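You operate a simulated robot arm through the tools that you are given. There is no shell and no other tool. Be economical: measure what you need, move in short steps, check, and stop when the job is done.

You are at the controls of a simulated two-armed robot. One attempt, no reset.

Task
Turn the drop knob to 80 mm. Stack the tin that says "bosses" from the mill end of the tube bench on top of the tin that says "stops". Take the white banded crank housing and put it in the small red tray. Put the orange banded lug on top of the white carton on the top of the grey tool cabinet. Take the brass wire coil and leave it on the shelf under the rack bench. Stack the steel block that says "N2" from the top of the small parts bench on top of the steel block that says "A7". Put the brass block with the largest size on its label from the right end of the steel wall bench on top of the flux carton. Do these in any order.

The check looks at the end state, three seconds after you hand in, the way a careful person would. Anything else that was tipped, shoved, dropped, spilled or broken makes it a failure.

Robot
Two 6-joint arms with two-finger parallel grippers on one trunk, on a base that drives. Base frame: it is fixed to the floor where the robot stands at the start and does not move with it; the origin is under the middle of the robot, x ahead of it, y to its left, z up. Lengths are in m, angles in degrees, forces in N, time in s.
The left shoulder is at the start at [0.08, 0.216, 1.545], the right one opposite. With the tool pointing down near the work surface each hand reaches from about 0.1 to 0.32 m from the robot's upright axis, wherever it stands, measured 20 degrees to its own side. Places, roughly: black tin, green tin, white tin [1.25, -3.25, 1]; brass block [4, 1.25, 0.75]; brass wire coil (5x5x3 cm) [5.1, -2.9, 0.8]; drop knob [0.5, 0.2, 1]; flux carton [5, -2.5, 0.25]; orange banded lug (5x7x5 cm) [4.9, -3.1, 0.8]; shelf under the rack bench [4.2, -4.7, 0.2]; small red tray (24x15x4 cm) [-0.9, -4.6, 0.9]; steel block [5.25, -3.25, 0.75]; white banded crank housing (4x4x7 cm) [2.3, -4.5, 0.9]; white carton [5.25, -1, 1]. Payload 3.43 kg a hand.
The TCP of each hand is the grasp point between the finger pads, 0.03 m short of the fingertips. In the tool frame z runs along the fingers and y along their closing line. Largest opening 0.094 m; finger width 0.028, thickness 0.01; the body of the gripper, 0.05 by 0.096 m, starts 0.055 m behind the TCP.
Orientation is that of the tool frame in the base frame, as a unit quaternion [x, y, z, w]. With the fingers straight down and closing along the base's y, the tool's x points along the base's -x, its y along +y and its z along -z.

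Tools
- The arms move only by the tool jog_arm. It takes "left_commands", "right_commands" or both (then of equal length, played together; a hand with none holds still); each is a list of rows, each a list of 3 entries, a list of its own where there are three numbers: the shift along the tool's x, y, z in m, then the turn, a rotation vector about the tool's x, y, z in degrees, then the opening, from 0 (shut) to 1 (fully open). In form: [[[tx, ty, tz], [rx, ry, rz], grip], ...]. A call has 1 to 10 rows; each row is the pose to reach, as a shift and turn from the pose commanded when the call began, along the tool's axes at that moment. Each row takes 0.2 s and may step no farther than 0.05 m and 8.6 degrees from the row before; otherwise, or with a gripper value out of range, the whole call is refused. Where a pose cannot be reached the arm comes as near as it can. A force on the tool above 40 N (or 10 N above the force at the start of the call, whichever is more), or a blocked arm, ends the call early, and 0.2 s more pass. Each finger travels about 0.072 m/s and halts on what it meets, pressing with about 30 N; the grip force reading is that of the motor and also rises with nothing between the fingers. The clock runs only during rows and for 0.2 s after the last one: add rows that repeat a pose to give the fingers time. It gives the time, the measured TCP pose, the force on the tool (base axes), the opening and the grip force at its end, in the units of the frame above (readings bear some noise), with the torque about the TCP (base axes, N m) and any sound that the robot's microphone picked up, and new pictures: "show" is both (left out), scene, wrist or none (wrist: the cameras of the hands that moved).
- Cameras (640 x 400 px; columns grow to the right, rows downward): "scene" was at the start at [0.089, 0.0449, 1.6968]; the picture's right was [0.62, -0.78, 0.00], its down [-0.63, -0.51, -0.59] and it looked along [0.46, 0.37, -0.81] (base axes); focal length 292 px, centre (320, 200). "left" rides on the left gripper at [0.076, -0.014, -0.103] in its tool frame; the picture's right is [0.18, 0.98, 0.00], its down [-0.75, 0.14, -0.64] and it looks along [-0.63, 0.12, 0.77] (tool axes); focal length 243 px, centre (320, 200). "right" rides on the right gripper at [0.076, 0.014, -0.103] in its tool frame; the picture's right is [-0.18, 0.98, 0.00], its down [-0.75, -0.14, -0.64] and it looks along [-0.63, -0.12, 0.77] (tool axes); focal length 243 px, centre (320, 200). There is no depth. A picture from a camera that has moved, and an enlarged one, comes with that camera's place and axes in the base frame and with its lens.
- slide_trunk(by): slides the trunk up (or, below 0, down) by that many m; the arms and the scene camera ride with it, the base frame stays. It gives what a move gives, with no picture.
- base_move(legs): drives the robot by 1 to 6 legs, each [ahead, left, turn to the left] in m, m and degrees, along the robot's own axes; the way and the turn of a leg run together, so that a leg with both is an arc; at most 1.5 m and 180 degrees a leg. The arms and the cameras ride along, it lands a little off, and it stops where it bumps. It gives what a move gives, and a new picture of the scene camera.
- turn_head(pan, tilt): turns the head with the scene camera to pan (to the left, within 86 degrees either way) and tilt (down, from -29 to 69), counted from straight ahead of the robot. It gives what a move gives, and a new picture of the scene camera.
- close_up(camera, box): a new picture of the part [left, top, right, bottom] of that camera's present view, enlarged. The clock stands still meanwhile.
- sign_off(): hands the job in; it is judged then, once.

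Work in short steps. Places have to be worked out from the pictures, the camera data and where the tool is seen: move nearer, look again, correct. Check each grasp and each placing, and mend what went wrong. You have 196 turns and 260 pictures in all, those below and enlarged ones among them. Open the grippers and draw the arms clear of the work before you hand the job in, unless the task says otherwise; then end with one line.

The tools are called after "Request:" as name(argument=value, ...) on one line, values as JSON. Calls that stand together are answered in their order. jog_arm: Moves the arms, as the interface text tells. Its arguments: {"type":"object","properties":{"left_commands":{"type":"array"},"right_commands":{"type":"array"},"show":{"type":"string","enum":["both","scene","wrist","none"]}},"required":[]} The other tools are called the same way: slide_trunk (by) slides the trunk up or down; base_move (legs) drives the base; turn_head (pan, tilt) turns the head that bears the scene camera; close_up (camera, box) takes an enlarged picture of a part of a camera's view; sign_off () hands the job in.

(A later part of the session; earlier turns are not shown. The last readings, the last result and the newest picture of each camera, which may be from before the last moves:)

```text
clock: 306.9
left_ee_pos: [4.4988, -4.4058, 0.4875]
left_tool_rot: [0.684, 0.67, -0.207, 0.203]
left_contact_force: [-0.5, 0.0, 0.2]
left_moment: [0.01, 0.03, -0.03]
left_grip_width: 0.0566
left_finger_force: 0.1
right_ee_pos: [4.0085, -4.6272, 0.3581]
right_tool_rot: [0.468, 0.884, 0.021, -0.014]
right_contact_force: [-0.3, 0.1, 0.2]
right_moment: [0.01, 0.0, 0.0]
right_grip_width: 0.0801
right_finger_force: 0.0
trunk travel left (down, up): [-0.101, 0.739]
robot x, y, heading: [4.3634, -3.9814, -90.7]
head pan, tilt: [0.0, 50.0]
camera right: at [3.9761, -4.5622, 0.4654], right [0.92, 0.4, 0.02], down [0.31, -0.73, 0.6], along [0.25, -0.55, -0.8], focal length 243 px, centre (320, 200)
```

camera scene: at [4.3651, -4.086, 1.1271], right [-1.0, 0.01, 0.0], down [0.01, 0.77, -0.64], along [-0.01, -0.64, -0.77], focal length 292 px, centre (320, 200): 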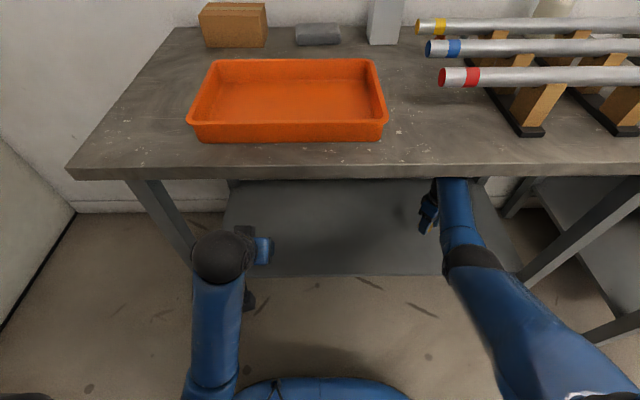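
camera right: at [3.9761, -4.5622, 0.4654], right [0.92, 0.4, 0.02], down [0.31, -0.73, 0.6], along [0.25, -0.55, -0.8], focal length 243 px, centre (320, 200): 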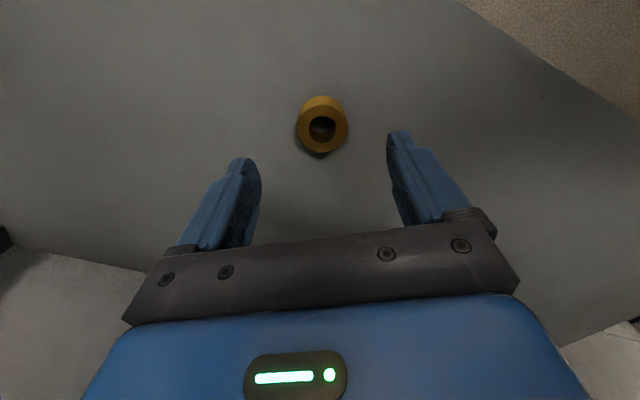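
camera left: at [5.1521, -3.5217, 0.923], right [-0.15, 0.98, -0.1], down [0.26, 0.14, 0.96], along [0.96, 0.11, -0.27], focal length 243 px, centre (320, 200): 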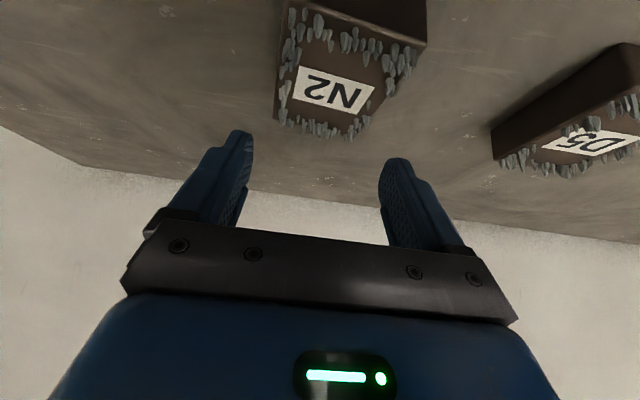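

The coil lies flat on the shelf. I back out, raise the trunk, and turn toward the small parts bench for the orange lug.

Request:
base_move(legs=[[-0.45, 0, 0]])

Request:
slide_trunk(by=0.4)

Request:
slide_trunk(by=0.25)

Request:
jog_arm(right_commands=[[[0.02, 0.01, 0], [0, 0, 7], 0.75], [[0.04, 0.02, 0], [0, 0, 14], 0.75], [[0.06, 0.03, 0], [0, 0, 21], 0.75], [[0.08, 0.04, 0], [0, 0, 28], 0.75], [[0.1, 0.05, 0], [0, 0, 35], 0.75], [[0.1, 0.05, 0], [0, 0, 35], 0.75]], show="none")

Request:
base_move(legs=[[0, 0, 90.7], [0, 0.8, 0]])

Request:
close_up(camera="right", box=[0, 0, 640, 400])

```text
clock: 309.6
left_ee_pos: [4.5029, -3.9716, 0.4882]
left_tool_rot: [0.688, 0.665, -0.208, 0.202]
left_contact_force: [0.4, 0.3, -0.4]
left_moment: [-0.02, 0.01, -0.03]
left_grip_width: 0.0566
left_finger_force: 0.0
right_ee_pos: [4.0094, -4.1858, 0.358]
right_tool_rot: [0.473, 0.881, 0.021, -0.013]
right_contact_force: [0.2, -0.2, 0.3]
right_moment: [-0.02, -0.01, 0.03]
right_grip_width: 0.0797
right_finger_force: 0.1
trunk travel left (down, up): [-0.101, 0.739]
robot x, y, heading: [4.3732, -3.5383, -91.5]
head pan, tilt: [0.0, 50.0]
camera scene: at [4.373, -3.6484, 1.0284], right [-1.0, 0.03, 0.0], down [0.02, 0.77, -0.64], along [-0.02, -0.64, -0.77], focal length 292 px, centre (320, 200)
```

scene: 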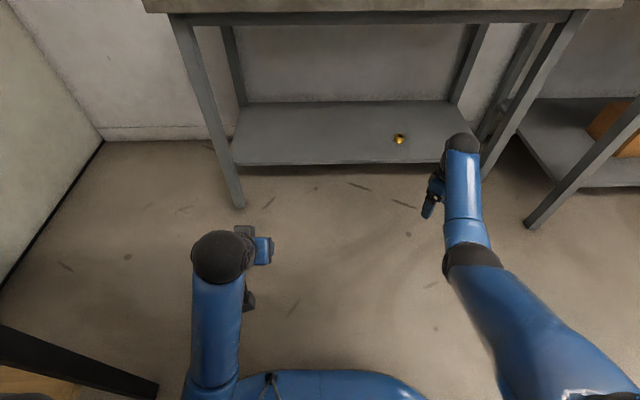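

```text
clock: 313.4
left_ee_pos: [4.5039, -3.9713, 0.8882]
left_tool_rot: [0.687, 0.666, -0.208, 0.201]
left_contact_force: [-0.4, 0.3, -0.1]
left_moment: [-0.01, -0.05, 0.02]
left_grip_width: 0.0564
left_finger_force: 0.0
right_ee_pos: [4.0092, -4.1867, 0.7574]
right_tool_rot: [0.473, 0.88, 0.022, -0.013]
right_contact_force: [0.0, 0.0, -0.4]
right_moment: [0.05, -0.01, 0.04]
right_grip_width: 0.0799
right_finger_force: 0.0
trunk travel left (down, up): [-0.501, 0.339]
robot x, y, heading: [4.3742, -3.538, -91.2]
head pan, tilt: [0.0, 50.0]
```

```text
clock: 316.0
left_ee_pos: [4.5032, -3.9725, 1.1365]
left_tool_rot: [0.687, 0.666, -0.208, 0.202]
left_contact_force: [-0.1, 0.3, -0.2]
left_moment: [-0.01, 0.03, -0.02]
left_grip_width: 0.0566
left_finger_force: 0.1
right_ee_pos: [4.0093, -4.1866, 1.0082]
right_tool_rot: [0.473, 0.881, 0.021, -0.014]
right_contact_force: [-0.5, 0.4, -0.2]
right_moment: [0.01, 0.04, -0.01]
right_grip_width: 0.0801
right_finger_force: 0.0
trunk travel left (down, up): [-0.751, 0.089]
robot x, y, heading: [4.3748, -3.5406, -91.5]
head pan, tilt: [0.0, 50.0]
```

```text
clock: 317.4
left_ee_pos: [4.5038, -3.9715, 1.1378]
left_tool_rot: [0.687, 0.666, -0.208, 0.202]
left_contact_force: [0.1, -0.7, 0.7]
left_moment: [-0.03, -0.03, 0.0]
left_grip_width: 0.0563
left_finger_force: 0.1
right_ee_pos: [3.9896, -4.0831, 0.9969]
right_tool_rot: [0.716, 0.698, 0.016, -0.019]
right_contact_force: [0.1, -0.6, 0.7]
right_moment: [0.04, -0.02, -0.05]
right_grip_width: 0.0706
right_finger_force: 0.1
right hand out of reach, approached as far as the arm can: row 4, 5, 6
trunk travel left (down, up): [-0.751, 0.089]
robot x, y, heading: [4.371, -3.5411, -91.6]
head pan, tilt: [0.0, 50.0]
```

```text
clock: 325.6
left_ee_pos: [4.8106, -2.5812, 1.1377]
left_tool_rot: [0.006, 0.957, 0.0, 0.29]
left_contact_force: [-0.2, 0.8, 0.5]
left_moment: [0.03, 0.0, 0.0]
left_grip_width: 0.0563
left_finger_force: 0.1
right_ee_pos: [4.9322, -3.0923, 0.9963]
right_tool_rot: [0.003, 1.0, -0.002, -0.025]
right_contact_force: [0.2, -1.1, 1.2]
right_moment: [0.0, -0.02, 0.0]
right_grip_width: 0.0704
right_finger_force: 0.1
trunk travel left (down, up): [-0.751, 0.089]
robot x, y, heading: [4.3839, -2.7168, -0.6]
head pan, tilt: [0.0, 50.0]
camera scene: at [4.492, -2.7209, 1.6783], right [-0.01, -1.0, 0.0], down [-0.77, 0.01, -0.64], along [0.64, 0.0, -0.77], focal length 292 px, centre (320, 200)
```

scene: 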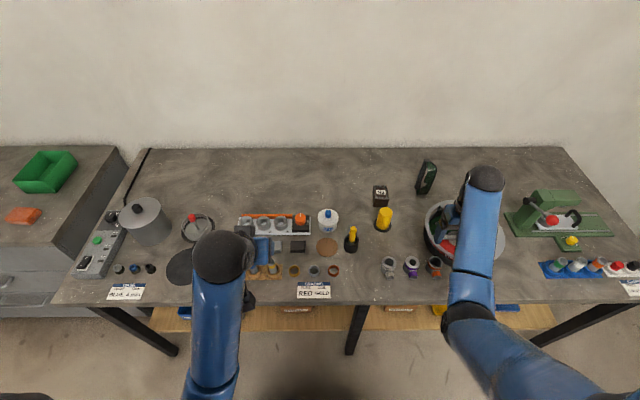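

```text
1.00 times, centred on (320, 200) of right (not enlarged: the box is as wide or as high as the picture)
camera zoom: at [4.8603, -3.0782, 1.1036], right [0.19, 0.98, -0.01], down [0.78, -0.14, 0.6], along [0.59, -0.12, -0.8], focal length 243 px, centre (320, 200)
```

zoom: 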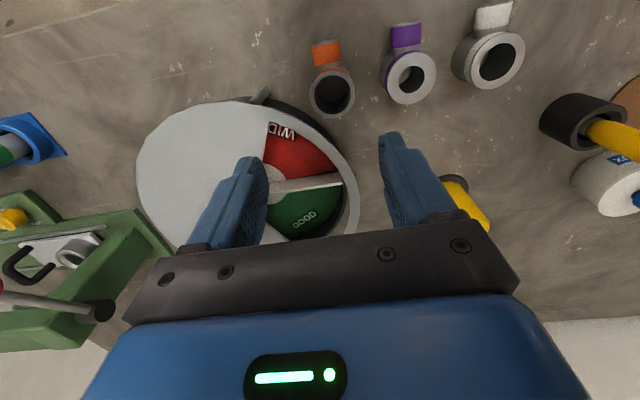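

The right hand is nearly over the lug, but the sorter rim is right behind it. I tilt the hand 25° toward me to keep its body clear and re-centre.

Request:
jog_arm(right_commands=[[[0.005, 0.003, 0], [0, -6.3, 0], 0.75], [[0.01, 0.006, 0], [0, -12.6, 0], 0.75], [[0.015, 0.009, 0], [0, -18.8, 0], 0.75], [[0.02, 0.012, 0], [0, -25, 0], 0.75], [[0.02, 0.012, 0], [0, -25, 0], 0.75]], show="none")

Request:
slide_trunk(by=-0.07)

Request:
close_up(camera="right", box=[0, 0, 640, 400])

Request:
close_up(camera="scene", box=[380, 220, 500, 310])

```text
clock: 326.8
left_ee_pos: [4.8108, -2.5796, 1.1362]
left_tool_rot: [0.005, 0.957, -0.001, 0.291]
left_contact_force: [0.0, 0.0, -0.1]
left_moment: [-0.01, -0.02, -0.01]
left_grip_width: 0.0565
left_finger_force: 0.1
right_ee_pos: [4.9112, -3.0787, 0.9958]
right_tool_rot: [0.003, 0.981, -0.003, 0.193]
right_contact_force: [0.5, 0.1, -0.5]
right_moment: [-0.03, 0.02, 0.0]
right_grip_width: 0.0701
right_finger_force: 0.1
trunk travel left (down, up): [-0.751, 0.089]
robot x, y, heading: [4.3841, -2.7202, -0.5]
head pan, tilt: [0.0, 50.0]
```

```text
clock: 327.9
left_ee_pos: [4.8104, -2.5808, 1.0667]
left_tool_rot: [0.006, 0.957, -0.001, 0.29]
left_contact_force: [-0.1, -0.9, -0.8]
left_moment: [-0.01, -0.02, -0.01]
left_grip_width: 0.0566
left_finger_force: 0.1
right_ee_pos: [4.912, -3.079, 0.9272]
right_tool_rot: [0.002, 0.981, -0.003, 0.192]
right_contact_force: [-0.3, -0.4, 0.5]
right_moment: [-0.02, 0.04, 0.0]
right_grip_width: 0.0706
right_finger_force: 0.1
trunk travel left (down, up): [-0.681, 0.159]
robot x, y, heading: [4.385, -2.7214, -0.6]
head pan, tilt: [0.0, 50.0]
```

```text
1.00 times, centred on (320, 200) of right (not enlarged: the box is as wide or as high as the picture)
camera zoom: at [4.8022, -3.0653, 0.9946], right [0.18, 0.98, 0.07], down [0.45, -0.14, 0.88], along [0.87, -0.13, -0.47], focal length 243 px, centre (320, 200)
```

zoom: 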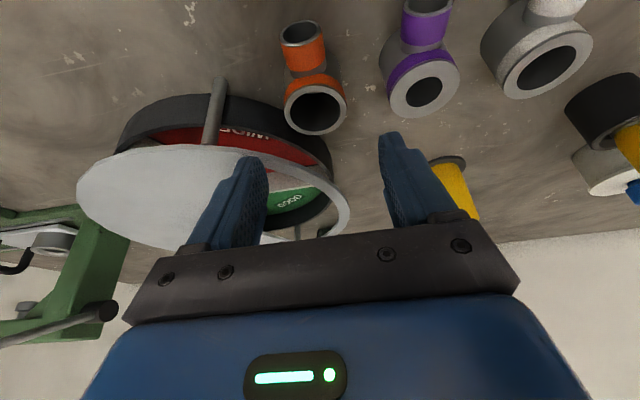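

```text
4.44 times, centred on (440, 265) of scene
camera zoom: at [4.4915, -2.7192, 1.6084], right [-0.01, -1.0, 0.0], down [-0.77, 0.0, -0.64], along [0.64, 0.0, -0.77], focal length 1300 px, centre (-213, -89)
```

zoom: 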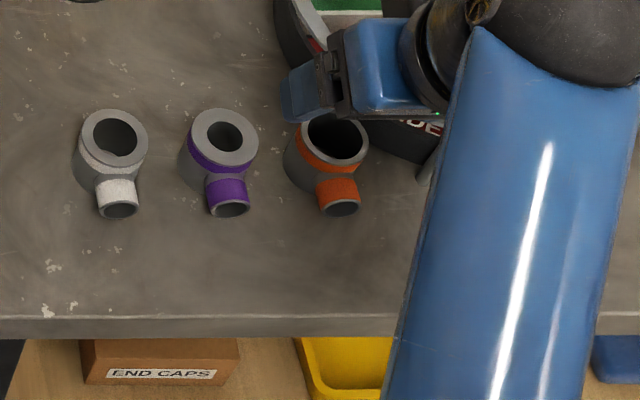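

The lug axis is at about (4.911, −3.075). I narrow the opening to 56 mm to stay off the sorter, fine-tune, then lower.

Request:
jog_arm(right_commands=[[[0.006, 0.003, -0.003], [0, 0, 0], 0.62], [[0.006, 0.003, -0.003], [0, 0, 0], 0.61]], show="none")

Request:
slide_trunk(by=-0.04)

Request:
close_up(camera="right", box=[160, 0, 480, 260])

Request:
close_up(camera="scene", box=[400, 220, 480, 290])

```text
clock: 328.5
left_ee_pos: [4.8107, -2.5797, 1.067]
left_tool_rot: [0.005, 0.957, -0.002, 0.29]
left_contact_force: [0.3, -0.9, 0.5]
left_moment: [0.02, 0.0, 0.02]
left_grip_width: 0.0562
left_finger_force: 0.1
right_ee_pos: [4.9075, -3.0765, 0.9274]
right_tool_rot: [0.002, 0.981, -0.002, 0.192]
right_contact_force: [0.2, 0.4, 0.0]
right_moment: [-0.03, 0.03, 0.02]
right_grip_width: 0.0572
right_finger_force: 0.0
trunk travel left (down, up): [-0.681, 0.159]
robot x, y, heading: [4.3858, -2.7171, -0.4]
head pan, tilt: [0.0, 50.0]
```

```text
clock: 329.3
left_ee_pos: [4.8116, -2.5797, 1.0273]
left_tool_rot: [0.006, 0.957, -0.002, 0.29]
left_contact_force: [-0.1, -0.2, -0.4]
left_moment: [0.03, -0.04, -0.02]
left_grip_width: 0.0564
left_finger_force: 0.1
right_ee_pos: [4.9064, -3.0759, 0.8864]
right_tool_rot: [0.003, 0.981, -0.003, 0.193]
right_contact_force: [-0.7, 0.3, 0.0]
right_moment: [0.01, 0.01, -0.01]
right_grip_width: 0.0572
right_finger_force: 0.0
trunk travel left (down, up): [-0.641, 0.199]
robot x, y, heading: [4.3858, -2.7187, -0.4]
head pan, tilt: [0.0, 50.0]
```

```text
1.54 times, centred on (320, 130) of right
camera zoom: at [4.7966, -3.062, 0.954], right [0.18, 0.98, 0.07], down [0.45, -0.14, 0.88], along [0.87, -0.12, -0.47], focal length 373 px, centre (320, 308)
```

zoom: 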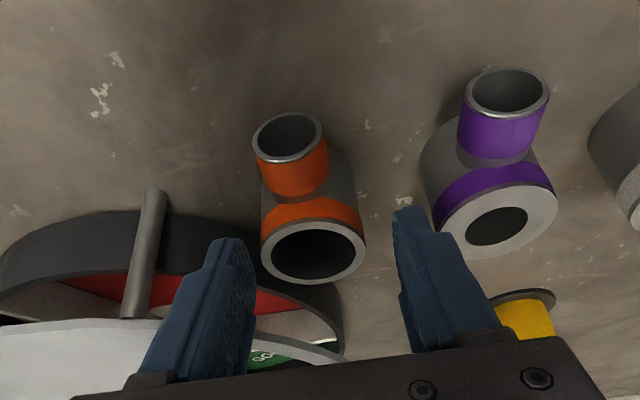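

```text
5.71 times, centred on (440, 255) of scene
camera zoom: at [4.492, -2.7194, 1.5683], right [-0.01, -1.0, 0.0], down [-0.77, 0.0, -0.64], along [0.64, 0.0, -0.77], focal length 1671 px, centre (-366, -114)
```

zoom: 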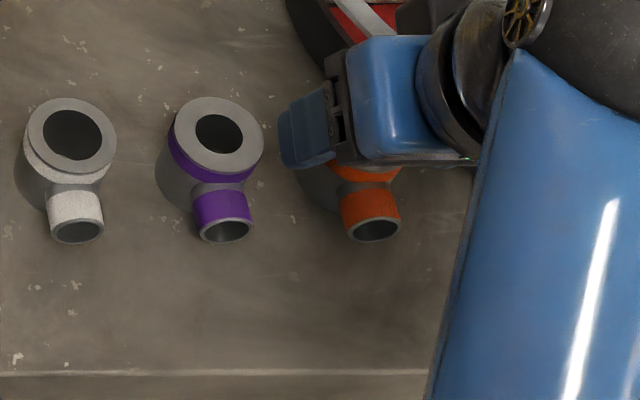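

Request:
slide_trunk(by=-0.03)

Request:
jog_arm(right_commands=[[[0, 0, 0], [0, 0, 0], 0.52], [[0, 0, 0], [0, 0, 0], 0.45], [[0, 0, 0], [0, 0, 0], 0.4], [[0, 0, 0], [0, 0, 0], 0.38]], show="wrist")

```text
clock: 330.1
left_ee_pos: [4.81, -2.5787, 0.9985]
left_tool_rot: [0.005, 0.957, -0.002, 0.29]
left_contact_force: [-0.2, 0.4, -1.2]
left_moment: [0.02, 0.02, 0.0]
left_grip_width: 0.0566
left_finger_force: 0.2
right_ee_pos: [4.907, -3.0754, 0.8564]
right_tool_rot: [0.003, 0.981, -0.002, 0.193]
right_contact_force: [0.3, 0.4, 0.3]
right_moment: [-0.02, -0.03, 0.0]
right_grip_width: 0.0574
right_finger_force: 0.2
trunk travel left (down, up): [-0.611, 0.229]
robot x, y, heading: [4.3859, -2.7188, -0.3]
head pan, tilt: [0.0, 50.0]
```

```text
clock: 331.1
left_ee_pos: [4.8119, -2.5799, 0.998]
left_tool_rot: [0.006, 0.957, -0.002, 0.29]
left_contact_force: [-0.2, 1.0, 0.1]
left_moment: [-0.02, 0.0, 0.01]
left_grip_width: 0.0563
left_finger_force: 0.0
right_ee_pos: [4.9057, -3.0758, 0.8572]
right_tool_rot: [0.002, 0.981, -0.003, 0.193]
right_contact_force: [0.6, 0.5, 0.5]
right_moment: [0.06, -0.07, 0.04]
right_grip_width: 0.0434
right_finger_force: 30.5
trunk travel left (down, up): [-0.611, 0.229]
robot x, y, heading: [4.379, -2.7193, -0.3]
head pan, tilt: [0.0, 50.0]
camera right: at [4.7964, -3.0618, 0.9241], right [0.18, 0.98, 0.07], down [0.45, -0.14, 0.88], along [0.87, -0.12, -0.47], focal length 243 px, centre (320, 200)
```

right: 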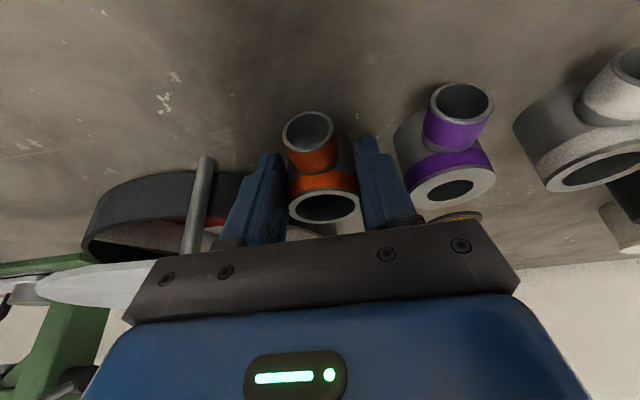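

The lug is gripped (43 mm). I lift it, back off, and drive up to the grey cabinet with the white carton.

Request:
slide_trunk(by=0.22)

Request:
base_move(legs=[[-0.2, 0, 0.3], [0, 1.4, 0], [0, 0.2, 0]])

Request:
close_up(camera="scene", box=[200, 60, 440, 240])

```text
clock: 333.4
left_ee_pos: [4.8122, -2.58, 1.2167]
left_tool_rot: [0.006, 0.957, -0.002, 0.29]
left_contact_force: [-0.3, 0.0, 0.4]
left_moment: [-0.02, 0.03, 0.02]
left_grip_width: 0.056
left_finger_force: 0.1
right_ee_pos: [4.9077, -3.0754, 1.076]
right_tool_rot: [0.002, 0.981, -0.003, 0.192]
right_contact_force: [-0.1, -0.5, -1.2]
right_moment: [-0.03, -0.01, -0.03]
right_grip_width: 0.043
right_finger_force: 30.3
trunk travel left (down, up): [-0.831, 0.009]
robot x, y, heading: [4.3818, -2.7224, -0.7]
head pan, tilt: [0.0, 50.0]
```

```text
clock: 342.7
left_ee_pos: [4.566, -0.9881, 1.2176]
left_tool_rot: [-0.021, 0.957, 0.009, 0.289]
left_contact_force: [0.5, -0.7, 0.4]
left_moment: [0.04, -0.05, 0.0]
left_grip_width: 0.0562
left_finger_force: 0.0
right_ee_pos: [4.6883, -1.4778, 1.0747]
right_tool_rot: [-0.025, 0.981, 0.005, 0.193]
right_contact_force: [-0.4, -0.4, -1.5]
right_moment: [0.0, 0.02, -0.03]
right_grip_width: 0.0429
right_finger_force: 30.0
trunk travel left (down, up): [-0.831, 0.009]
robot x, y, heading: [4.1481, -1.1453, 2.9]
head pan, tilt: [0.0, 50.0]
camera scene: at [4.2542, -1.1472, 1.7583], right [0.05, -1.0, 0.0], down [-0.77, -0.04, -0.64], along [0.64, 0.04, -0.77], focal length 292 px, centre (320, 200)
```

scene: 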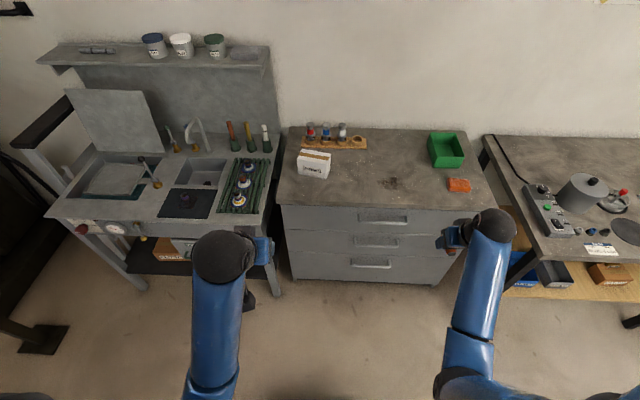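

```text
2.22 times, centred on (320, 150) of scene
camera zoom: at [4.2542, -1.1472, 1.7583], right [0.05, -1.0, 0.0], down [-0.77, -0.04, -0.64], along [0.64, 0.04, -0.77], focal length 650 px, centre (320, 311)
```

zoom: 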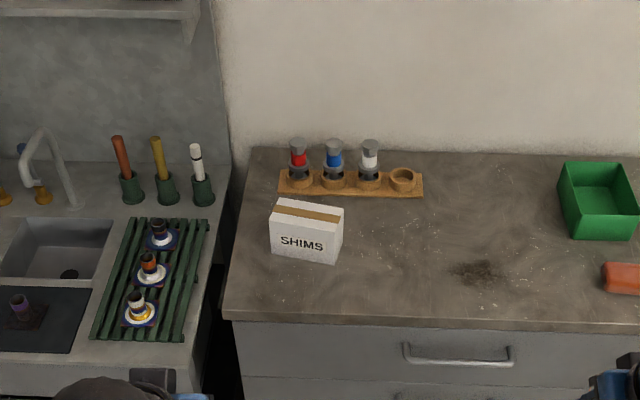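

The white carton ("SHIMS") is at about (5.145, −1.07), top near z 0.97. I move so the right hand lines up with it, stop short, and look.

Request:
base_move(legs=[[0, 0, -2.9], [0.12, 0.405, 0]])

Request:
close_up(camera="right", box=[0, 0, 640, 400])

Request:
close_up(camera="scene", box=[360, 100, 520, 220])

```text
clock: 345.6
left_ee_pos: [4.6902, -0.6065, 1.2177]
left_tool_rot: [-0.001, 0.957, 0.001, 0.29]
left_contact_force: [0.3, -0.3, 0.5]
left_moment: [0.01, -0.01, -0.02]
left_grip_width: 0.0563
left_finger_force: 0.1
right_ee_pos: [4.7929, -1.0985, 1.0758]
right_tool_rot: [-0.005, 0.981, 0.0, 0.193]
right_contact_force: [-0.1, -0.4, -0.5]
right_moment: [0.01, 0.0, 0.0]
right_grip_width: 0.0427
right_finger_force: 29.6
trunk travel left (down, up): [-0.831, 0.009]
robot x, y, heading: [4.2632, -0.7459, 0.4]
head pan, tilt: [0.0, 50.0]
camera scene: at [4.372, -0.7504, 1.7584], right [0.01, -1.0, 0.0], down [-0.77, -0.01, -0.64], along [0.64, 0.01, -0.77], focal length 292 px, centre (320, 200)
```

scene: 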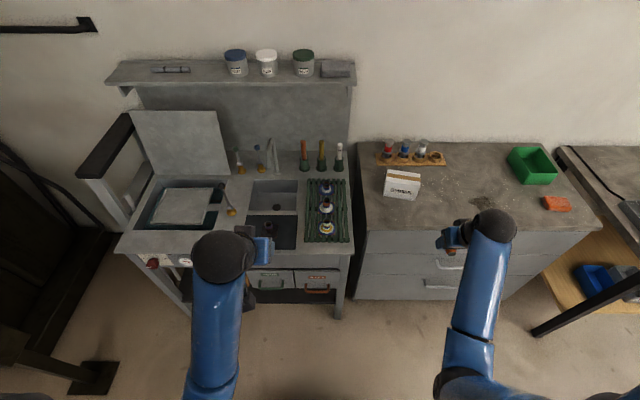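

```text
1.00 times, centred on (320, 200) of right (not enlarged: the box is as wide or as high as the picture)
camera zoom: at [4.6822, -1.0869, 1.1435], right [0.16, 0.98, 0.07], down [0.46, -0.13, 0.88], along [0.88, -0.11, -0.47], focal length 243 px, centre (320, 200)
```

zoom: 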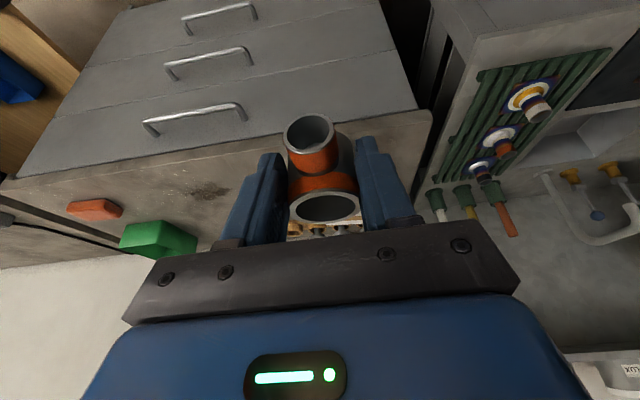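

```text
3.33 times, centred on (440, 160) of scene
camera zoom: at [4.372, -0.7504, 1.7584], right [0.01, -1.0, 0.0], down [-0.77, -0.01, -0.64], along [0.64, 0.01, -0.77], focal length 975 px, centre (-80, 333)
```

zoom: 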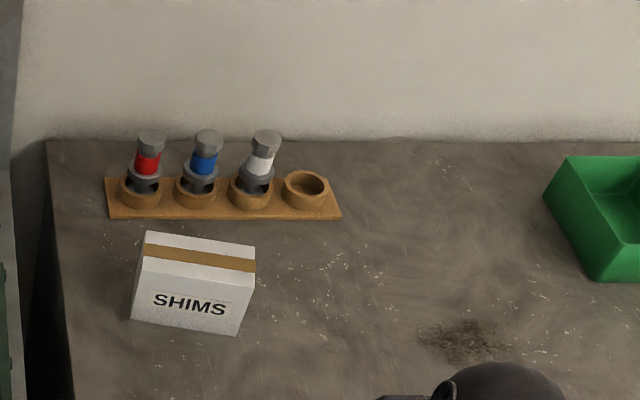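

Triangulated: carton top z≈0.949, centre ≈(5.178, −1.07), only ~4.5 cm deep, so I need precision. I drive 0.25 m closer and extend the arm part way.

Request:
base_move(legs=[[0.25, 0.027, -0.4]])

Request:
jog_arm(right_commands=[[[-0.027, 0, 0.0126], [0, 0, 0], 0.38], [[-0.054, 0, 0.025], [0, 0, 0], 0.38], [[-0.082, 0, 0.038], [0, 0, 0], 0.38], [[-0.1, 0, 0.0466], [0, 0, 0], 0.38], [[-0.1, 0, 0.0466], [0, 0, 0], 0.38]], show="both")

Request:
close_up(camera="scene", box=[370, 170, 500, 270])

```text
clock: 347.5
left_ee_pos: [4.9424, -0.5807, 1.2191]
left_tool_rot: [0.004, 0.956, -0.001, 0.292]
left_contact_force: [0.0, 0.5, 0.1]
left_moment: [-0.01, -0.02, 0.02]
left_grip_width: 0.0565
left_finger_force: 0.1
right_ee_pos: [5.0405, -1.0763, 1.0777]
right_tool_rot: [0.001, 0.981, -0.002, 0.194]
right_contact_force: [-0.5, -0.1, -0.6]
right_moment: [0.0, -0.01, -0.02]
right_grip_width: 0.0428
right_finger_force: 30.5
trunk travel left (down, up): [-0.831, 0.009]
robot x, y, heading: [4.5189, -0.7172, -0.1]
head pan, tilt: [0.0, 50.0]
camera scene: at [4.6223, -0.7215, 1.7588], right [0.0, -1.0, 0.0], down [-0.76, 0.0, -0.65], along [0.65, 0.0, -0.76], focal length 292 px, centre (320, 200)
```

scene: 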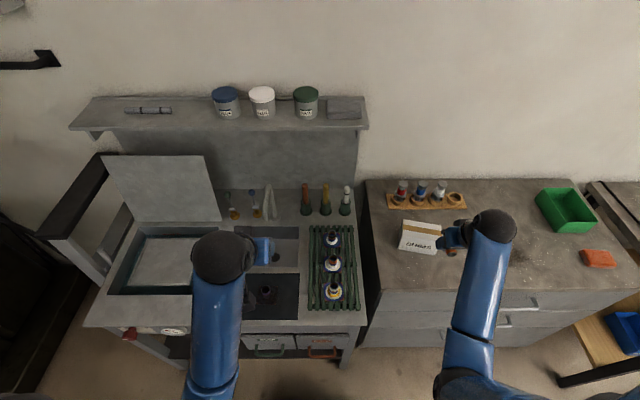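

```text
clock: 348.7
left_ee_pos: [4.9468, -0.5815, 1.2175]
left_tool_rot: [0.004, 0.957, -0.002, 0.291]
left_contact_force: [-0.1, -0.2, -0.5]
left_moment: [0.0, -0.04, 0.0]
left_grip_width: 0.0563
left_finger_force: 0.1
right_ee_pos: [5.1535, -1.0776, 1.0719]
right_tool_rot: [0.001, 0.981, -0.002, 0.193]
right_contact_force: [-0.5, 0.6, -0.7]
right_moment: [0.02, 0.0, 0.02]
right_grip_width: 0.0429
right_finger_force: 29.9
trunk travel left (down, up): [-0.831, 0.009]
robot x, y, heading: [4.521, -0.7227, -0.3]
head pan, tilt: [0.0, 50.0]
camera scene: at [4.6278, -0.7211, 1.7584], right [0.0, -1.0, 0.0], down [-0.77, 0.0, -0.64], along [0.64, 0.0, -0.77], focal length 292 px, centre (320, 200)
camera right: at [5.0426, -1.0641, 1.1388], right [0.17, 0.98, 0.07], down [0.46, -0.14, 0.88], along [0.87, -0.12, -0.47], focal length 243 px, centre (320, 200)
```

scene: 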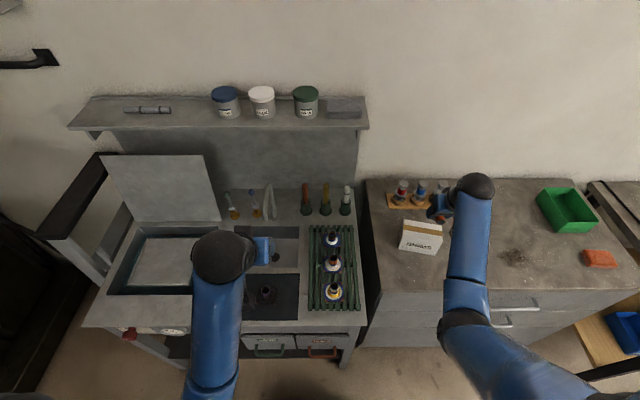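
right: 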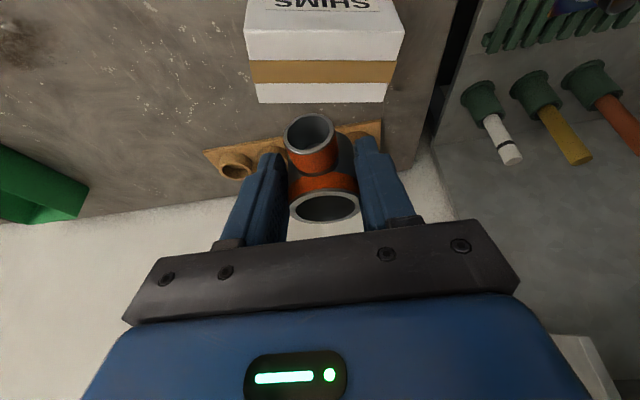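

```text
4.00 times, centred on (435, 220) of scene
camera zoom: at [4.6278, -0.7211, 1.7584], right [0.0, -1.0, 0.0], down [-0.77, 0.0, -0.64], along [0.64, 0.0, -0.77], focal length 1170 px, centre (-140, 120)
```

zoom: 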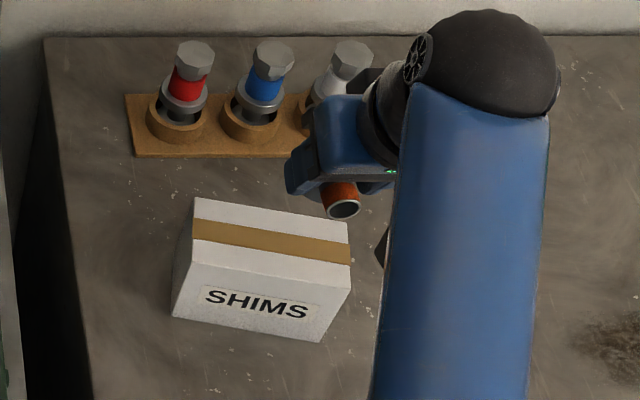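

The wrist view shows the carton top is about 6 cm deep, centre (5.176, −1.068). I shift the lug over it and lower to 1.5 cm above.

Request:
jog_arm(right_commands=[[[-0.008, 0.005, 0.003], [0, 0, 0], 0.38], [[-0.0162, 0.0096, 0.0066], [0, 0, 0], 0.38], [[-0.0162, 0.0096, 0.0066], [0, 0, 0], 0.38]], show="none")

Request:
slide_trunk(by=-0.06)

Request:
close_up(camera="right", box=[160, 0, 480, 240])

Request:
close_up(camera="scene", box=[370, 170, 500, 270])

```text
clock: 349.5
left_ee_pos: [4.9456, -0.5811, 1.2172]
left_tool_rot: [0.005, 0.957, -0.002, 0.29]
left_contact_force: [-0.9, 0.3, 0.9]
left_moment: [0.01, 0.03, 0.0]
left_grip_width: 0.0565
left_finger_force: 0.1
right_ee_pos: [5.1704, -1.0684, 1.0703]
right_tool_rot: [0.002, 0.981, -0.003, 0.193]
right_contact_force: [-0.6, 0.2, -0.3]
right_moment: [0.01, 0.03, -0.02]
right_grip_width: 0.0431
right_finger_force: 30.0
trunk travel left (down, up): [-0.831, 0.009]
robot x, y, heading: [4.5196, -0.7235, -0.0]
head pan, tilt: [0.0, 50.0]
```

```text
clock: 350.5
left_ee_pos: [4.9457, -0.5807, 1.1567]
left_tool_rot: [0.004, 0.957, -0.001, 0.29]
left_contact_force: [0.1, -0.7, -0.3]
left_moment: [0.02, 0.0, 0.0]
left_grip_width: 0.0564
left_finger_force: 0.0
right_ee_pos: [5.1703, -1.0685, 1.0099]
right_tool_rot: [0.001, 0.981, -0.002, 0.193]
right_contact_force: [0.0, -0.4, 0.0]
right_moment: [0.0, 0.01, -0.02]
right_grip_width: 0.043
right_finger_force: 30.0
trunk travel left (down, up): [-0.771, 0.069]
robot x, y, heading: [4.5195, -0.719, -0.1]
head pan, tilt: [0.0, 50.0]
```

```text
1.67 times, centred on (320, 120) of right
camera zoom: at [5.06, -1.0547, 1.0777], right [0.17, 0.98, 0.06], down [0.46, -0.14, 0.88], along [0.87, -0.12, -0.47], focal length 404 px, centre (320, 333)
```

zoom: 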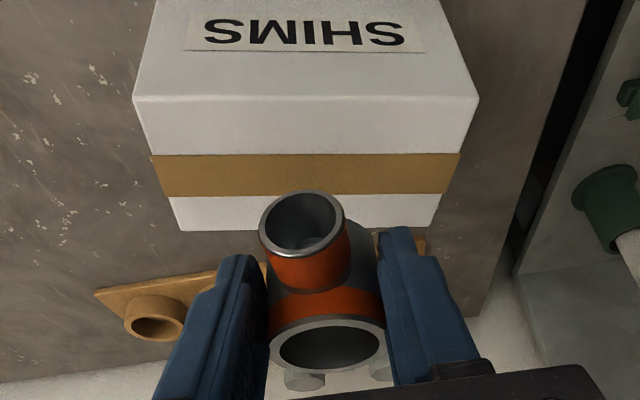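

```text
4.00 times, centred on (435, 220) of scene
camera zoom: at [4.6282, -0.7209, 1.6984], right [0.0, -1.0, 0.0], down [-0.77, 0.0, -0.64], along [0.64, 0.0, -0.77], focal length 1170 px, centre (-140, 120)
```

zoom: 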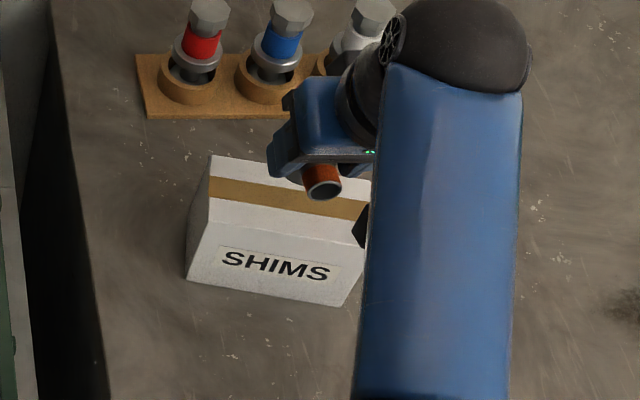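

Request:
slide_trunk(by=-0.015)

Request:
close_up(camera="right", box=[160, 0, 480, 240])

Request:
close_up(camera="left", box=[0, 0, 640, 400])

```text
clock: 351.1
left_ee_pos: [4.9475, -0.5808, 1.1427]
left_tool_rot: [0.004, 0.957, -0.001, 0.29]
left_contact_force: [-0.1, -0.2, 1.1]
left_moment: [0.02, -0.01, -0.03]
left_grip_width: 0.0563
left_finger_force: 0.2
right_ee_pos: [5.1713, -1.0688, 0.9949]
right_tool_rot: [0.001, 0.981, -0.004, 0.192]
right_contact_force: [-0.1, -0.6, -0.5]
right_moment: [-0.02, -0.01, -0.01]
right_grip_width: 0.0428
right_finger_force: 30.6
trunk travel left (down, up): [-0.756, 0.084]
robot x, y, heading: [4.5197, -0.7188, -0.1]
head pan, tilt: [0.0, 50.0]
```

```text
1.67 times, centred on (320, 120) of right
camera zoom: at [5.0604, -1.0548, 1.0625], right [0.17, 0.98, 0.07], down [0.46, -0.14, 0.88], along [0.87, -0.12, -0.47], focal length 404 px, centre (320, 333)
```

zoom: 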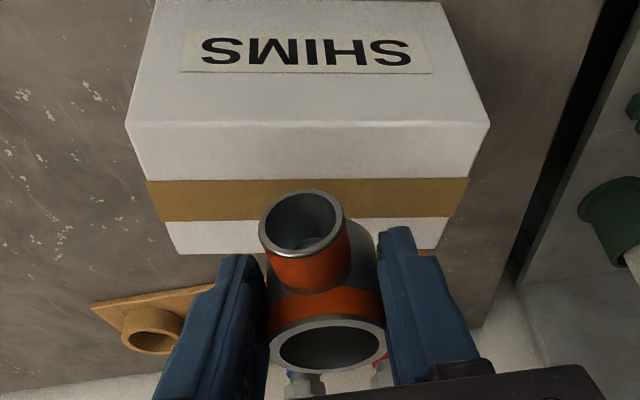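

```text
1.00 times, centred on (320, 200) of left (not enlarged: the box is as wide or as high as the picture)
camera zoom: at [4.8264, -0.5942, 1.1846], right [-0.14, 0.98, -0.1], down [0.27, 0.14, 0.95], along [0.95, 0.11, -0.29], focal length 243 px, centre (320, 200)
```

zoom: 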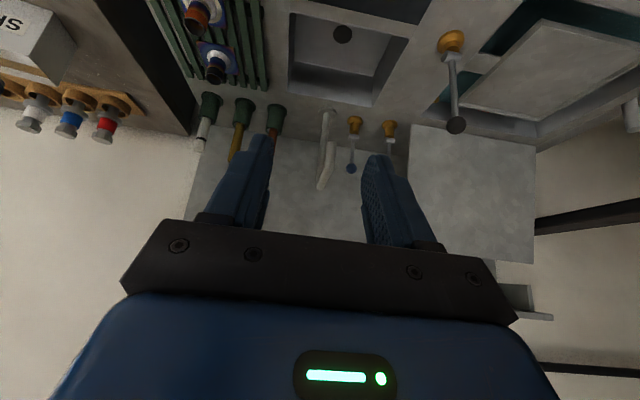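

The carton top is at z≈0.94, centred (5.176, −1.072), right under the lug. I lower the last bit in small steps.

Request:
slide_trunk(by=-0.012)

Request:
slide_trunk(by=-0.004)

Request:
slide_trunk(by=-0.003)

```text
clock: 351.7
left_ee_pos: [4.9486, -0.5811, 1.1303]
left_tool_rot: [0.004, 0.957, -0.002, 0.29]
left_contact_force: [0.2, -0.1, -1.1]
left_moment: [-0.01, 0.02, 0.02]
left_grip_width: 0.0564
left_finger_force: 0.1
right_ee_pos: [5.1705, -1.0675, 0.9828]
right_tool_rot: [0.001, 0.981, -0.003, 0.191]
right_contact_force: [0.0, 1.3, -0.6]
right_moment: [0.02, 0.01, 0.02]
right_grip_width: 0.0427
right_finger_force: 30.2
trunk travel left (down, up): [-0.744, 0.096]
robot x, y, heading: [4.5177, -0.7173, -0.3]
head pan, tilt: [0.0, 50.0]
```

```text
clock: 352.2
left_ee_pos: [4.9472, -0.5809, 1.1262]
left_tool_rot: [0.004, 0.957, -0.001, 0.29]
left_contact_force: [-0.5, 0.3, 0.1]
left_moment: [-0.03, 0.0, -0.01]
left_grip_width: 0.0562
left_finger_force: 0.0
right_ee_pos: [5.1713, -1.0685, 0.9791]
right_tool_rot: [0.002, 0.982, -0.003, 0.191]
right_contact_force: [0.5, -0.6, -0.6]
right_moment: [-0.01, 0.03, -0.01]
right_grip_width: 0.0429
right_finger_force: 30.1
trunk travel left (down, up): [-0.74, 0.1]
robot x, y, heading: [4.5186, -0.7151, -0.3]
head pan, tilt: [0.0, 50.0]
```

```text
clock: 352.8
left_ee_pos: [4.9468, -0.5812, 1.1236]
left_tool_rot: [0.004, 0.957, -0.001, 0.29]
left_contact_force: [0.1, -0.2, 0.8]
left_moment: [0.01, -0.01, 0.04]
left_grip_width: 0.0564
left_finger_force: 0.1
right_ee_pos: [5.1705, -1.0688, 0.9762]
right_tool_rot: [0.001, 0.982, -0.003, 0.191]
right_contact_force: [-0.6, 0.0, -0.7]
right_moment: [-0.02, -0.01, 0.04]
right_grip_width: 0.043
right_finger_force: 29.8
trunk travel left (down, up): [-0.737, 0.103]
robot x, y, heading: [4.519, -0.7211, -0.2]
head pan, tilt: [0.0, 50.0]
```

Request:
slide_trunk(by=-0.004)

Request:
slide_trunk(by=-0.003)

Request:
slide_trunk(by=-0.003)

Request:
close_up(camera="right", box=[160, 0, 480, 240])

```text
clock: 353.3
left_ee_pos: [4.948, -0.5811, 1.1196]
left_tool_rot: [0.004, 0.957, -0.001, 0.289]
left_contact_force: [-0.1, 0.9, -0.3]
left_moment: [0.0, 0.01, 0.03]
left_grip_width: 0.0564
left_finger_force: 0.0
right_ee_pos: [5.1717, -1.0693, 0.9728]
right_tool_rot: [0.001, 0.981, -0.003, 0.192]
right_contact_force: [0.3, 0.2, -1.0]
right_moment: [-0.02, 0.01, 0.03]
right_grip_width: 0.0427
right_finger_force: 30.4
trunk travel left (down, up): [-0.733, 0.107]
robot x, y, heading: [4.5181, -0.7187, -0.4]
head pan, tilt: [0.0, 50.0]
```

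```text
clock: 353.8
left_ee_pos: [4.9467, -0.5812, 1.1161]
left_tool_rot: [0.004, 0.957, -0.001, 0.29]
left_contact_force: [0.5, 0.1, -0.3]
left_moment: [0.0, 0.0, 0.0]
left_grip_width: 0.0567
left_finger_force: 0.1
right_ee_pos: [5.1713, -1.0694, 0.9693]
right_tool_rot: [0.002, 0.981, -0.003, 0.192]
right_contact_force: [-0.6, 0.0, -2.0]
right_moment: [-0.01, -0.01, -0.02]
right_grip_width: 0.0429
right_finger_force: 30.1
trunk travel left (down, up): [-0.73, 0.11]
robot x, y, heading: [4.5188, -0.7205, -0.3]
head pan, tilt: [0.0, 50.0]
```

```text
clock: 354.3
left_ee_pos: [4.9467, -0.581, 1.1135]
left_tool_rot: [0.004, 0.957, -0.001, 0.29]
left_contact_force: [-0.5, -0.1, 0.2]
left_moment: [0.01, -0.03, -0.03]
left_grip_width: 0.0568
left_finger_force: 0.0
right_ee_pos: [5.1699, -1.0683, 0.967]
right_tool_rot: [0.0, 0.981, -0.003, 0.192]
right_contact_force: [-1.1, -0.3, 2.2]
right_moment: [0.03, -0.08, 0.01]
right_grip_width: 0.043
right_finger_force: 30.3
trunk travel left (down, up): [-0.727, 0.113]
robot x, y, heading: [4.5151, -0.7213, -0.2]
head pan, tilt: [0.0, 50.0]
```

```text
1.67 times, centred on (320, 120) of right
camera zoom: at [5.0599, -1.0546, 1.0344], right [0.17, 0.98, 0.06], down [0.45, -0.14, 0.88], along [0.87, -0.12, -0.47], focal length 404 px, centre (320, 333)
```

zoom: 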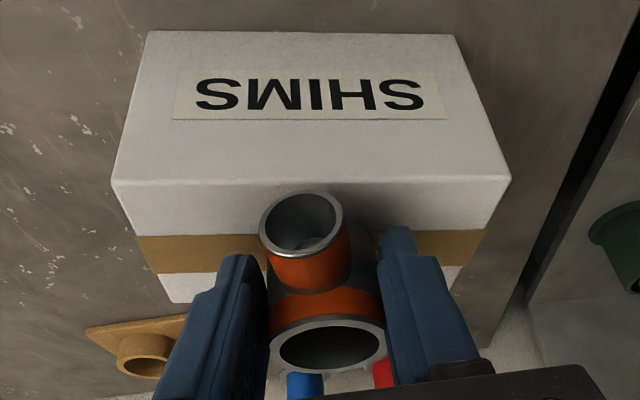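

The lug just touches (carton top z≈0.93). It sits about 9 mm forward of centre, so I lift slightly, shift it 9 mm back, and settle it.

Request:
jog_arm(right_commands=[[[-0.0015, 0, -0.0037], [0, 0, 0], 0.38], [[-0.006, 0, -0.001], [0, 0, 0], 0.38], [[-0.0098, 0, -0.0], [0, 0, 0], 0.38], [[-0.0098, 0, -0.0], [0, 0, 0], 0.38]], show="none")

Request:
slide_trunk(by=-0.004)

Request:
slide_trunk(by=-0.002)

```text
clock: 355.3
left_ee_pos: [4.9463, -0.5813, 1.1134]
left_tool_rot: [0.004, 0.957, -0.001, 0.29]
left_contact_force: [-0.3, 0.2, 0.0]
left_moment: [0.0, 0.03, 0.02]
left_grip_width: 0.0562
left_finger_force: 0.1
right_ee_pos: [5.1793, -1.0691, 0.9696]
right_tool_rot: [0.002, 0.981, -0.003, 0.192]
right_contact_force: [0.7, 0.1, -0.3]
right_moment: [-0.02, 0.0, 0.04]
right_grip_width: 0.0427
right_finger_force: 29.5
trunk travel left (down, up): [-0.727, 0.113]
robot x, y, heading: [4.5164, -0.7221, -0.3]
head pan, tilt: [0.0, 50.0]
```

```text
clock: 355.9
left_ee_pos: [4.9475, -0.5821, 1.1108]
left_tool_rot: [0.005, 0.957, -0.001, 0.29]
left_contact_force: [-0.3, 0.2, 0.7]
left_moment: [-0.02, 0.05, 0.0]
left_grip_width: 0.0566
left_finger_force: 0.0
right_ee_pos: [5.18, -1.0697, 0.9669]
right_tool_rot: [0.001, 0.981, -0.002, 0.193]
right_contact_force: [-0.2, -0.3, 3.4]
right_moment: [0.05, -0.11, -0.01]
right_grip_width: 0.0429
right_finger_force: 29.3
trunk travel left (down, up): [-0.723, 0.117]
robot x, y, heading: [4.52, -0.7206, -0.2]
head pan, tilt: [0.0, 50.0]
```

```text
clock: 356.4
left_ee_pos: [4.9456, -0.5811, 1.1076]
left_tool_rot: [0.004, 0.957, -0.002, 0.291]
left_contact_force: [0.5, 0.4, -0.1]
left_moment: [0.0, 0.0, -0.02]
left_grip_width: 0.0561
left_finger_force: 0.2
right_ee_pos: [5.179, -1.0687, 0.9662]
right_tool_rot: [0.001, 0.981, -0.004, 0.196]
right_contact_force: [2.0, -0.6, 12.7]
right_moment: [0.13, -0.41, -0.06]
right_grip_width: 0.0429
right_finger_force: 30.5
trunk travel left (down, up): [-0.721, 0.119]
robot x, y, heading: [4.517, -0.7182, -0.1]
head pan, tilt: [0.0, 50.0]
```

Contact at 12 N. I ease off 1 mm, release gently, and withdraw along the tool axis.

Request:
slide_trunk(by=0.0015)

Request:
jog_arm(right_commands=[[[0, 0, 0], [0, 0, 0], 0.5], [[0, 0, 0], [0, 0, 0], 0.58], [[0, 0, 0], [0, 0, 0], 0.68], [[0, 0, 0], [0, 0, 0], 0.7], [[0, 0, -0.03], [0, 0, 0], 0.7], [[0, 0, -0.07], [0, 0, 0], 0.7], [[0, 0, -0.1], [0, 0, 0], 0.7]], show="wrist")

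Request:
close_up(camera="scene", box=[370, 170, 500, 270])

```text
clock: 356.9
left_ee_pos: [4.9478, -0.5808, 1.1084]
left_tool_rot: [0.004, 0.957, -0.002, 0.289]
left_contact_force: [0.0, 0.7, 0.5]
left_moment: [-0.02, 0.01, 0.0]
left_grip_width: 0.0562
left_finger_force: 0.0
right_ee_pos: [5.1791, -1.0696, 0.9665]
right_tool_rot: [0.0, 0.981, -0.003, 0.193]
right_contact_force: [3.6, -2.4, 10.3]
right_moment: [0.07, -0.49, -0.08]
right_grip_width: 0.0429
right_finger_force: 29.7
trunk travel left (down, up): [-0.723, 0.117]
robot x, y, heading: [4.5206, -0.7178, -0.3]
head pan, tilt: [0.0, 50.0]
```

```text
clock: 358.5
left_ee_pos: [4.9466, -0.5813, 1.1084]
left_tool_rot: [0.004, 0.957, -0.002, 0.29]
left_contact_force: [0.1, -0.8, 0.6]
left_moment: [-0.02, 0.01, -0.02]
left_grip_width: 0.0565
left_finger_force: 0.1
right_ee_pos: [5.141, -1.0674, 1.0592]
right_tool_rot: [0.0, 0.981, -0.002, 0.193]
right_contact_force: [-0.1, 0.7, -1.0]
right_moment: [-0.06, -0.02, 0.04]
right_grip_width: 0.0657
right_finger_force: 0.1
trunk travel left (down, up): [-0.723, 0.117]
robot x, y, heading: [4.5177, -0.7202, -0.3]
head pan, tilt: [0.0, 50.0]
camera right: at [5.0293, -1.0533, 1.1262], right [0.17, 0.98, 0.07], down [0.46, -0.14, 0.88], along [0.87, -0.12, -0.47], focal length 243 px, centre (320, 200)
```

right: 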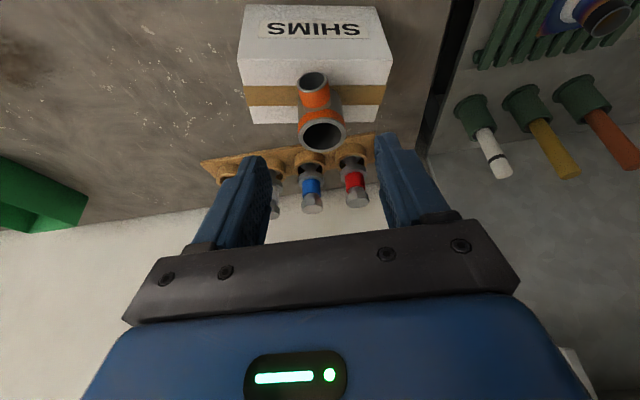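

```text
4.00 times, centred on (435, 220) of scene
camera zoom: at [4.6279, -0.7209, 1.6498], right [0.0, -1.0, 0.0], down [-0.77, 0.0, -0.64], along [0.64, 0.0, -0.77], focal length 1170 px, centre (-140, 120)
```

zoom: 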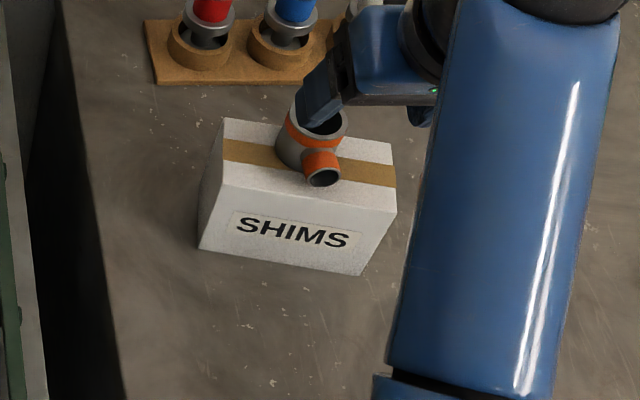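

The lug stands on the white carton. Now I raise the trunk, back off, and head west along the open lane at y≈−1.33 toward the tube bench.

Request:
slide_trunk(by=0.1)

Request:
base_move(legs=[[-0.42, 0, 0], [0, -0.6, 0], [0, 0, 180]])

Request:
turn_head(pan=10, tilt=32)

```text
clock: 359.8
left_ee_pos: [4.9469, -0.5802, 1.2086]
left_tool_rot: [0.004, 0.957, -0.002, 0.29]
left_contact_force: [0.4, -0.4, -0.2]
left_moment: [0.01, 0.02, -0.01]
left_grip_width: 0.0566
left_finger_force: 0.1
right_ee_pos: [5.1392, -1.0675, 1.1582]
right_tool_rot: [0.001, 0.981, -0.002, 0.193]
right_contact_force: [-1.4, 0.1, 0.1]
right_moment: [-0.03, -0.04, 0.01]
right_grip_width: 0.0658
right_finger_force: 0.0
trunk travel left (down, up): [-0.823, 0.017]
robot x, y, heading: [4.5186, -0.7204, -0.2]
head pan, tilt: [0.0, 50.0]
```

```text
clock: 372.7
left_ee_pos: [3.6762, -1.4625, 1.2096]
left_tool_rot: [0.957, -0.01, -0.29, -0.003]
left_contact_force: [0.8, 0.2, 0.3]
left_moment: [0.01, 0.0, 0.05]
left_grip_width: 0.0561
left_finger_force: 0.0
right_ee_pos: [3.4907, -0.9732, 1.159]
right_tool_rot: [0.981, -0.008, -0.192, -0.004]
right_contact_force: [0.7, 0.2, 0.1]
right_moment: [-0.01, -0.02, -0.01]
right_grip_width: 0.0658
right_finger_force: 0.0
trunk travel left (down, up): [-0.823, 0.017]
robot x, y, heading: [4.1074, -1.3296, 179.1]
head pan, tilt: [0.0, 50.0]
camera scene: at [4.0002, -1.3283, 1.7498], right [0.02, 1.0, 0.0], down [0.77, -0.01, -0.64], along [-0.64, 0.01, -0.77], focal length 292 px, centre (320, 200)
```

scene: 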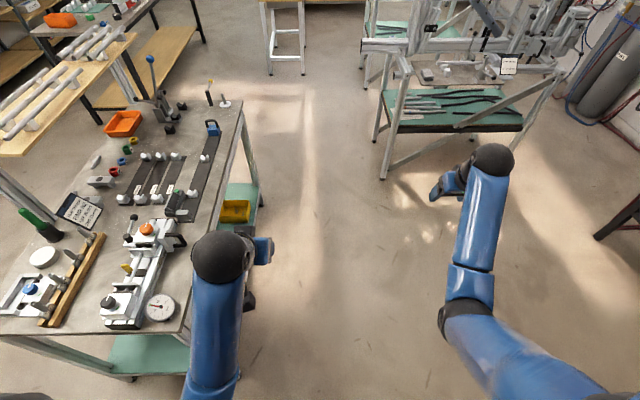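

```text
clock: 373.6
left_ee_pos: [3.6755, -1.4627, 1.2082]
left_tool_rot: [0.957, -0.01, -0.29, -0.004]
left_contact_force: [-0.2, 0.1, 0.3]
left_moment: [0.02, 0.05, 0.01]
left_grip_width: 0.0562
left_finger_force: 0.1
right_ee_pos: [3.4907, -0.974, 1.1579]
right_tool_rot: [0.981, -0.009, -0.192, -0.003]
right_contact_force: [0.0, -0.1, 1.4]
right_moment: [0.02, 0.01, -0.01]
right_grip_width: 0.0654
right_finger_force: 0.0
trunk travel left (down, up): [-0.823, 0.017]
robot x, y, heading: [4.106, -1.3323, 178.9]
head pan, tilt: [10.0, 32.0]
camera scene: at [3.9887, -1.3438, 1.7762], right [-0.16, 0.99, 0.0], down [0.52, 0.08, -0.85], along [-0.84, -0.13, -0.53], focal length 292 px, centre (320, 200)
```

scene: 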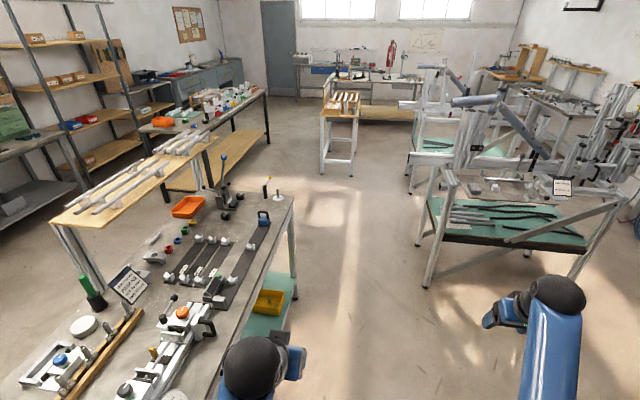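

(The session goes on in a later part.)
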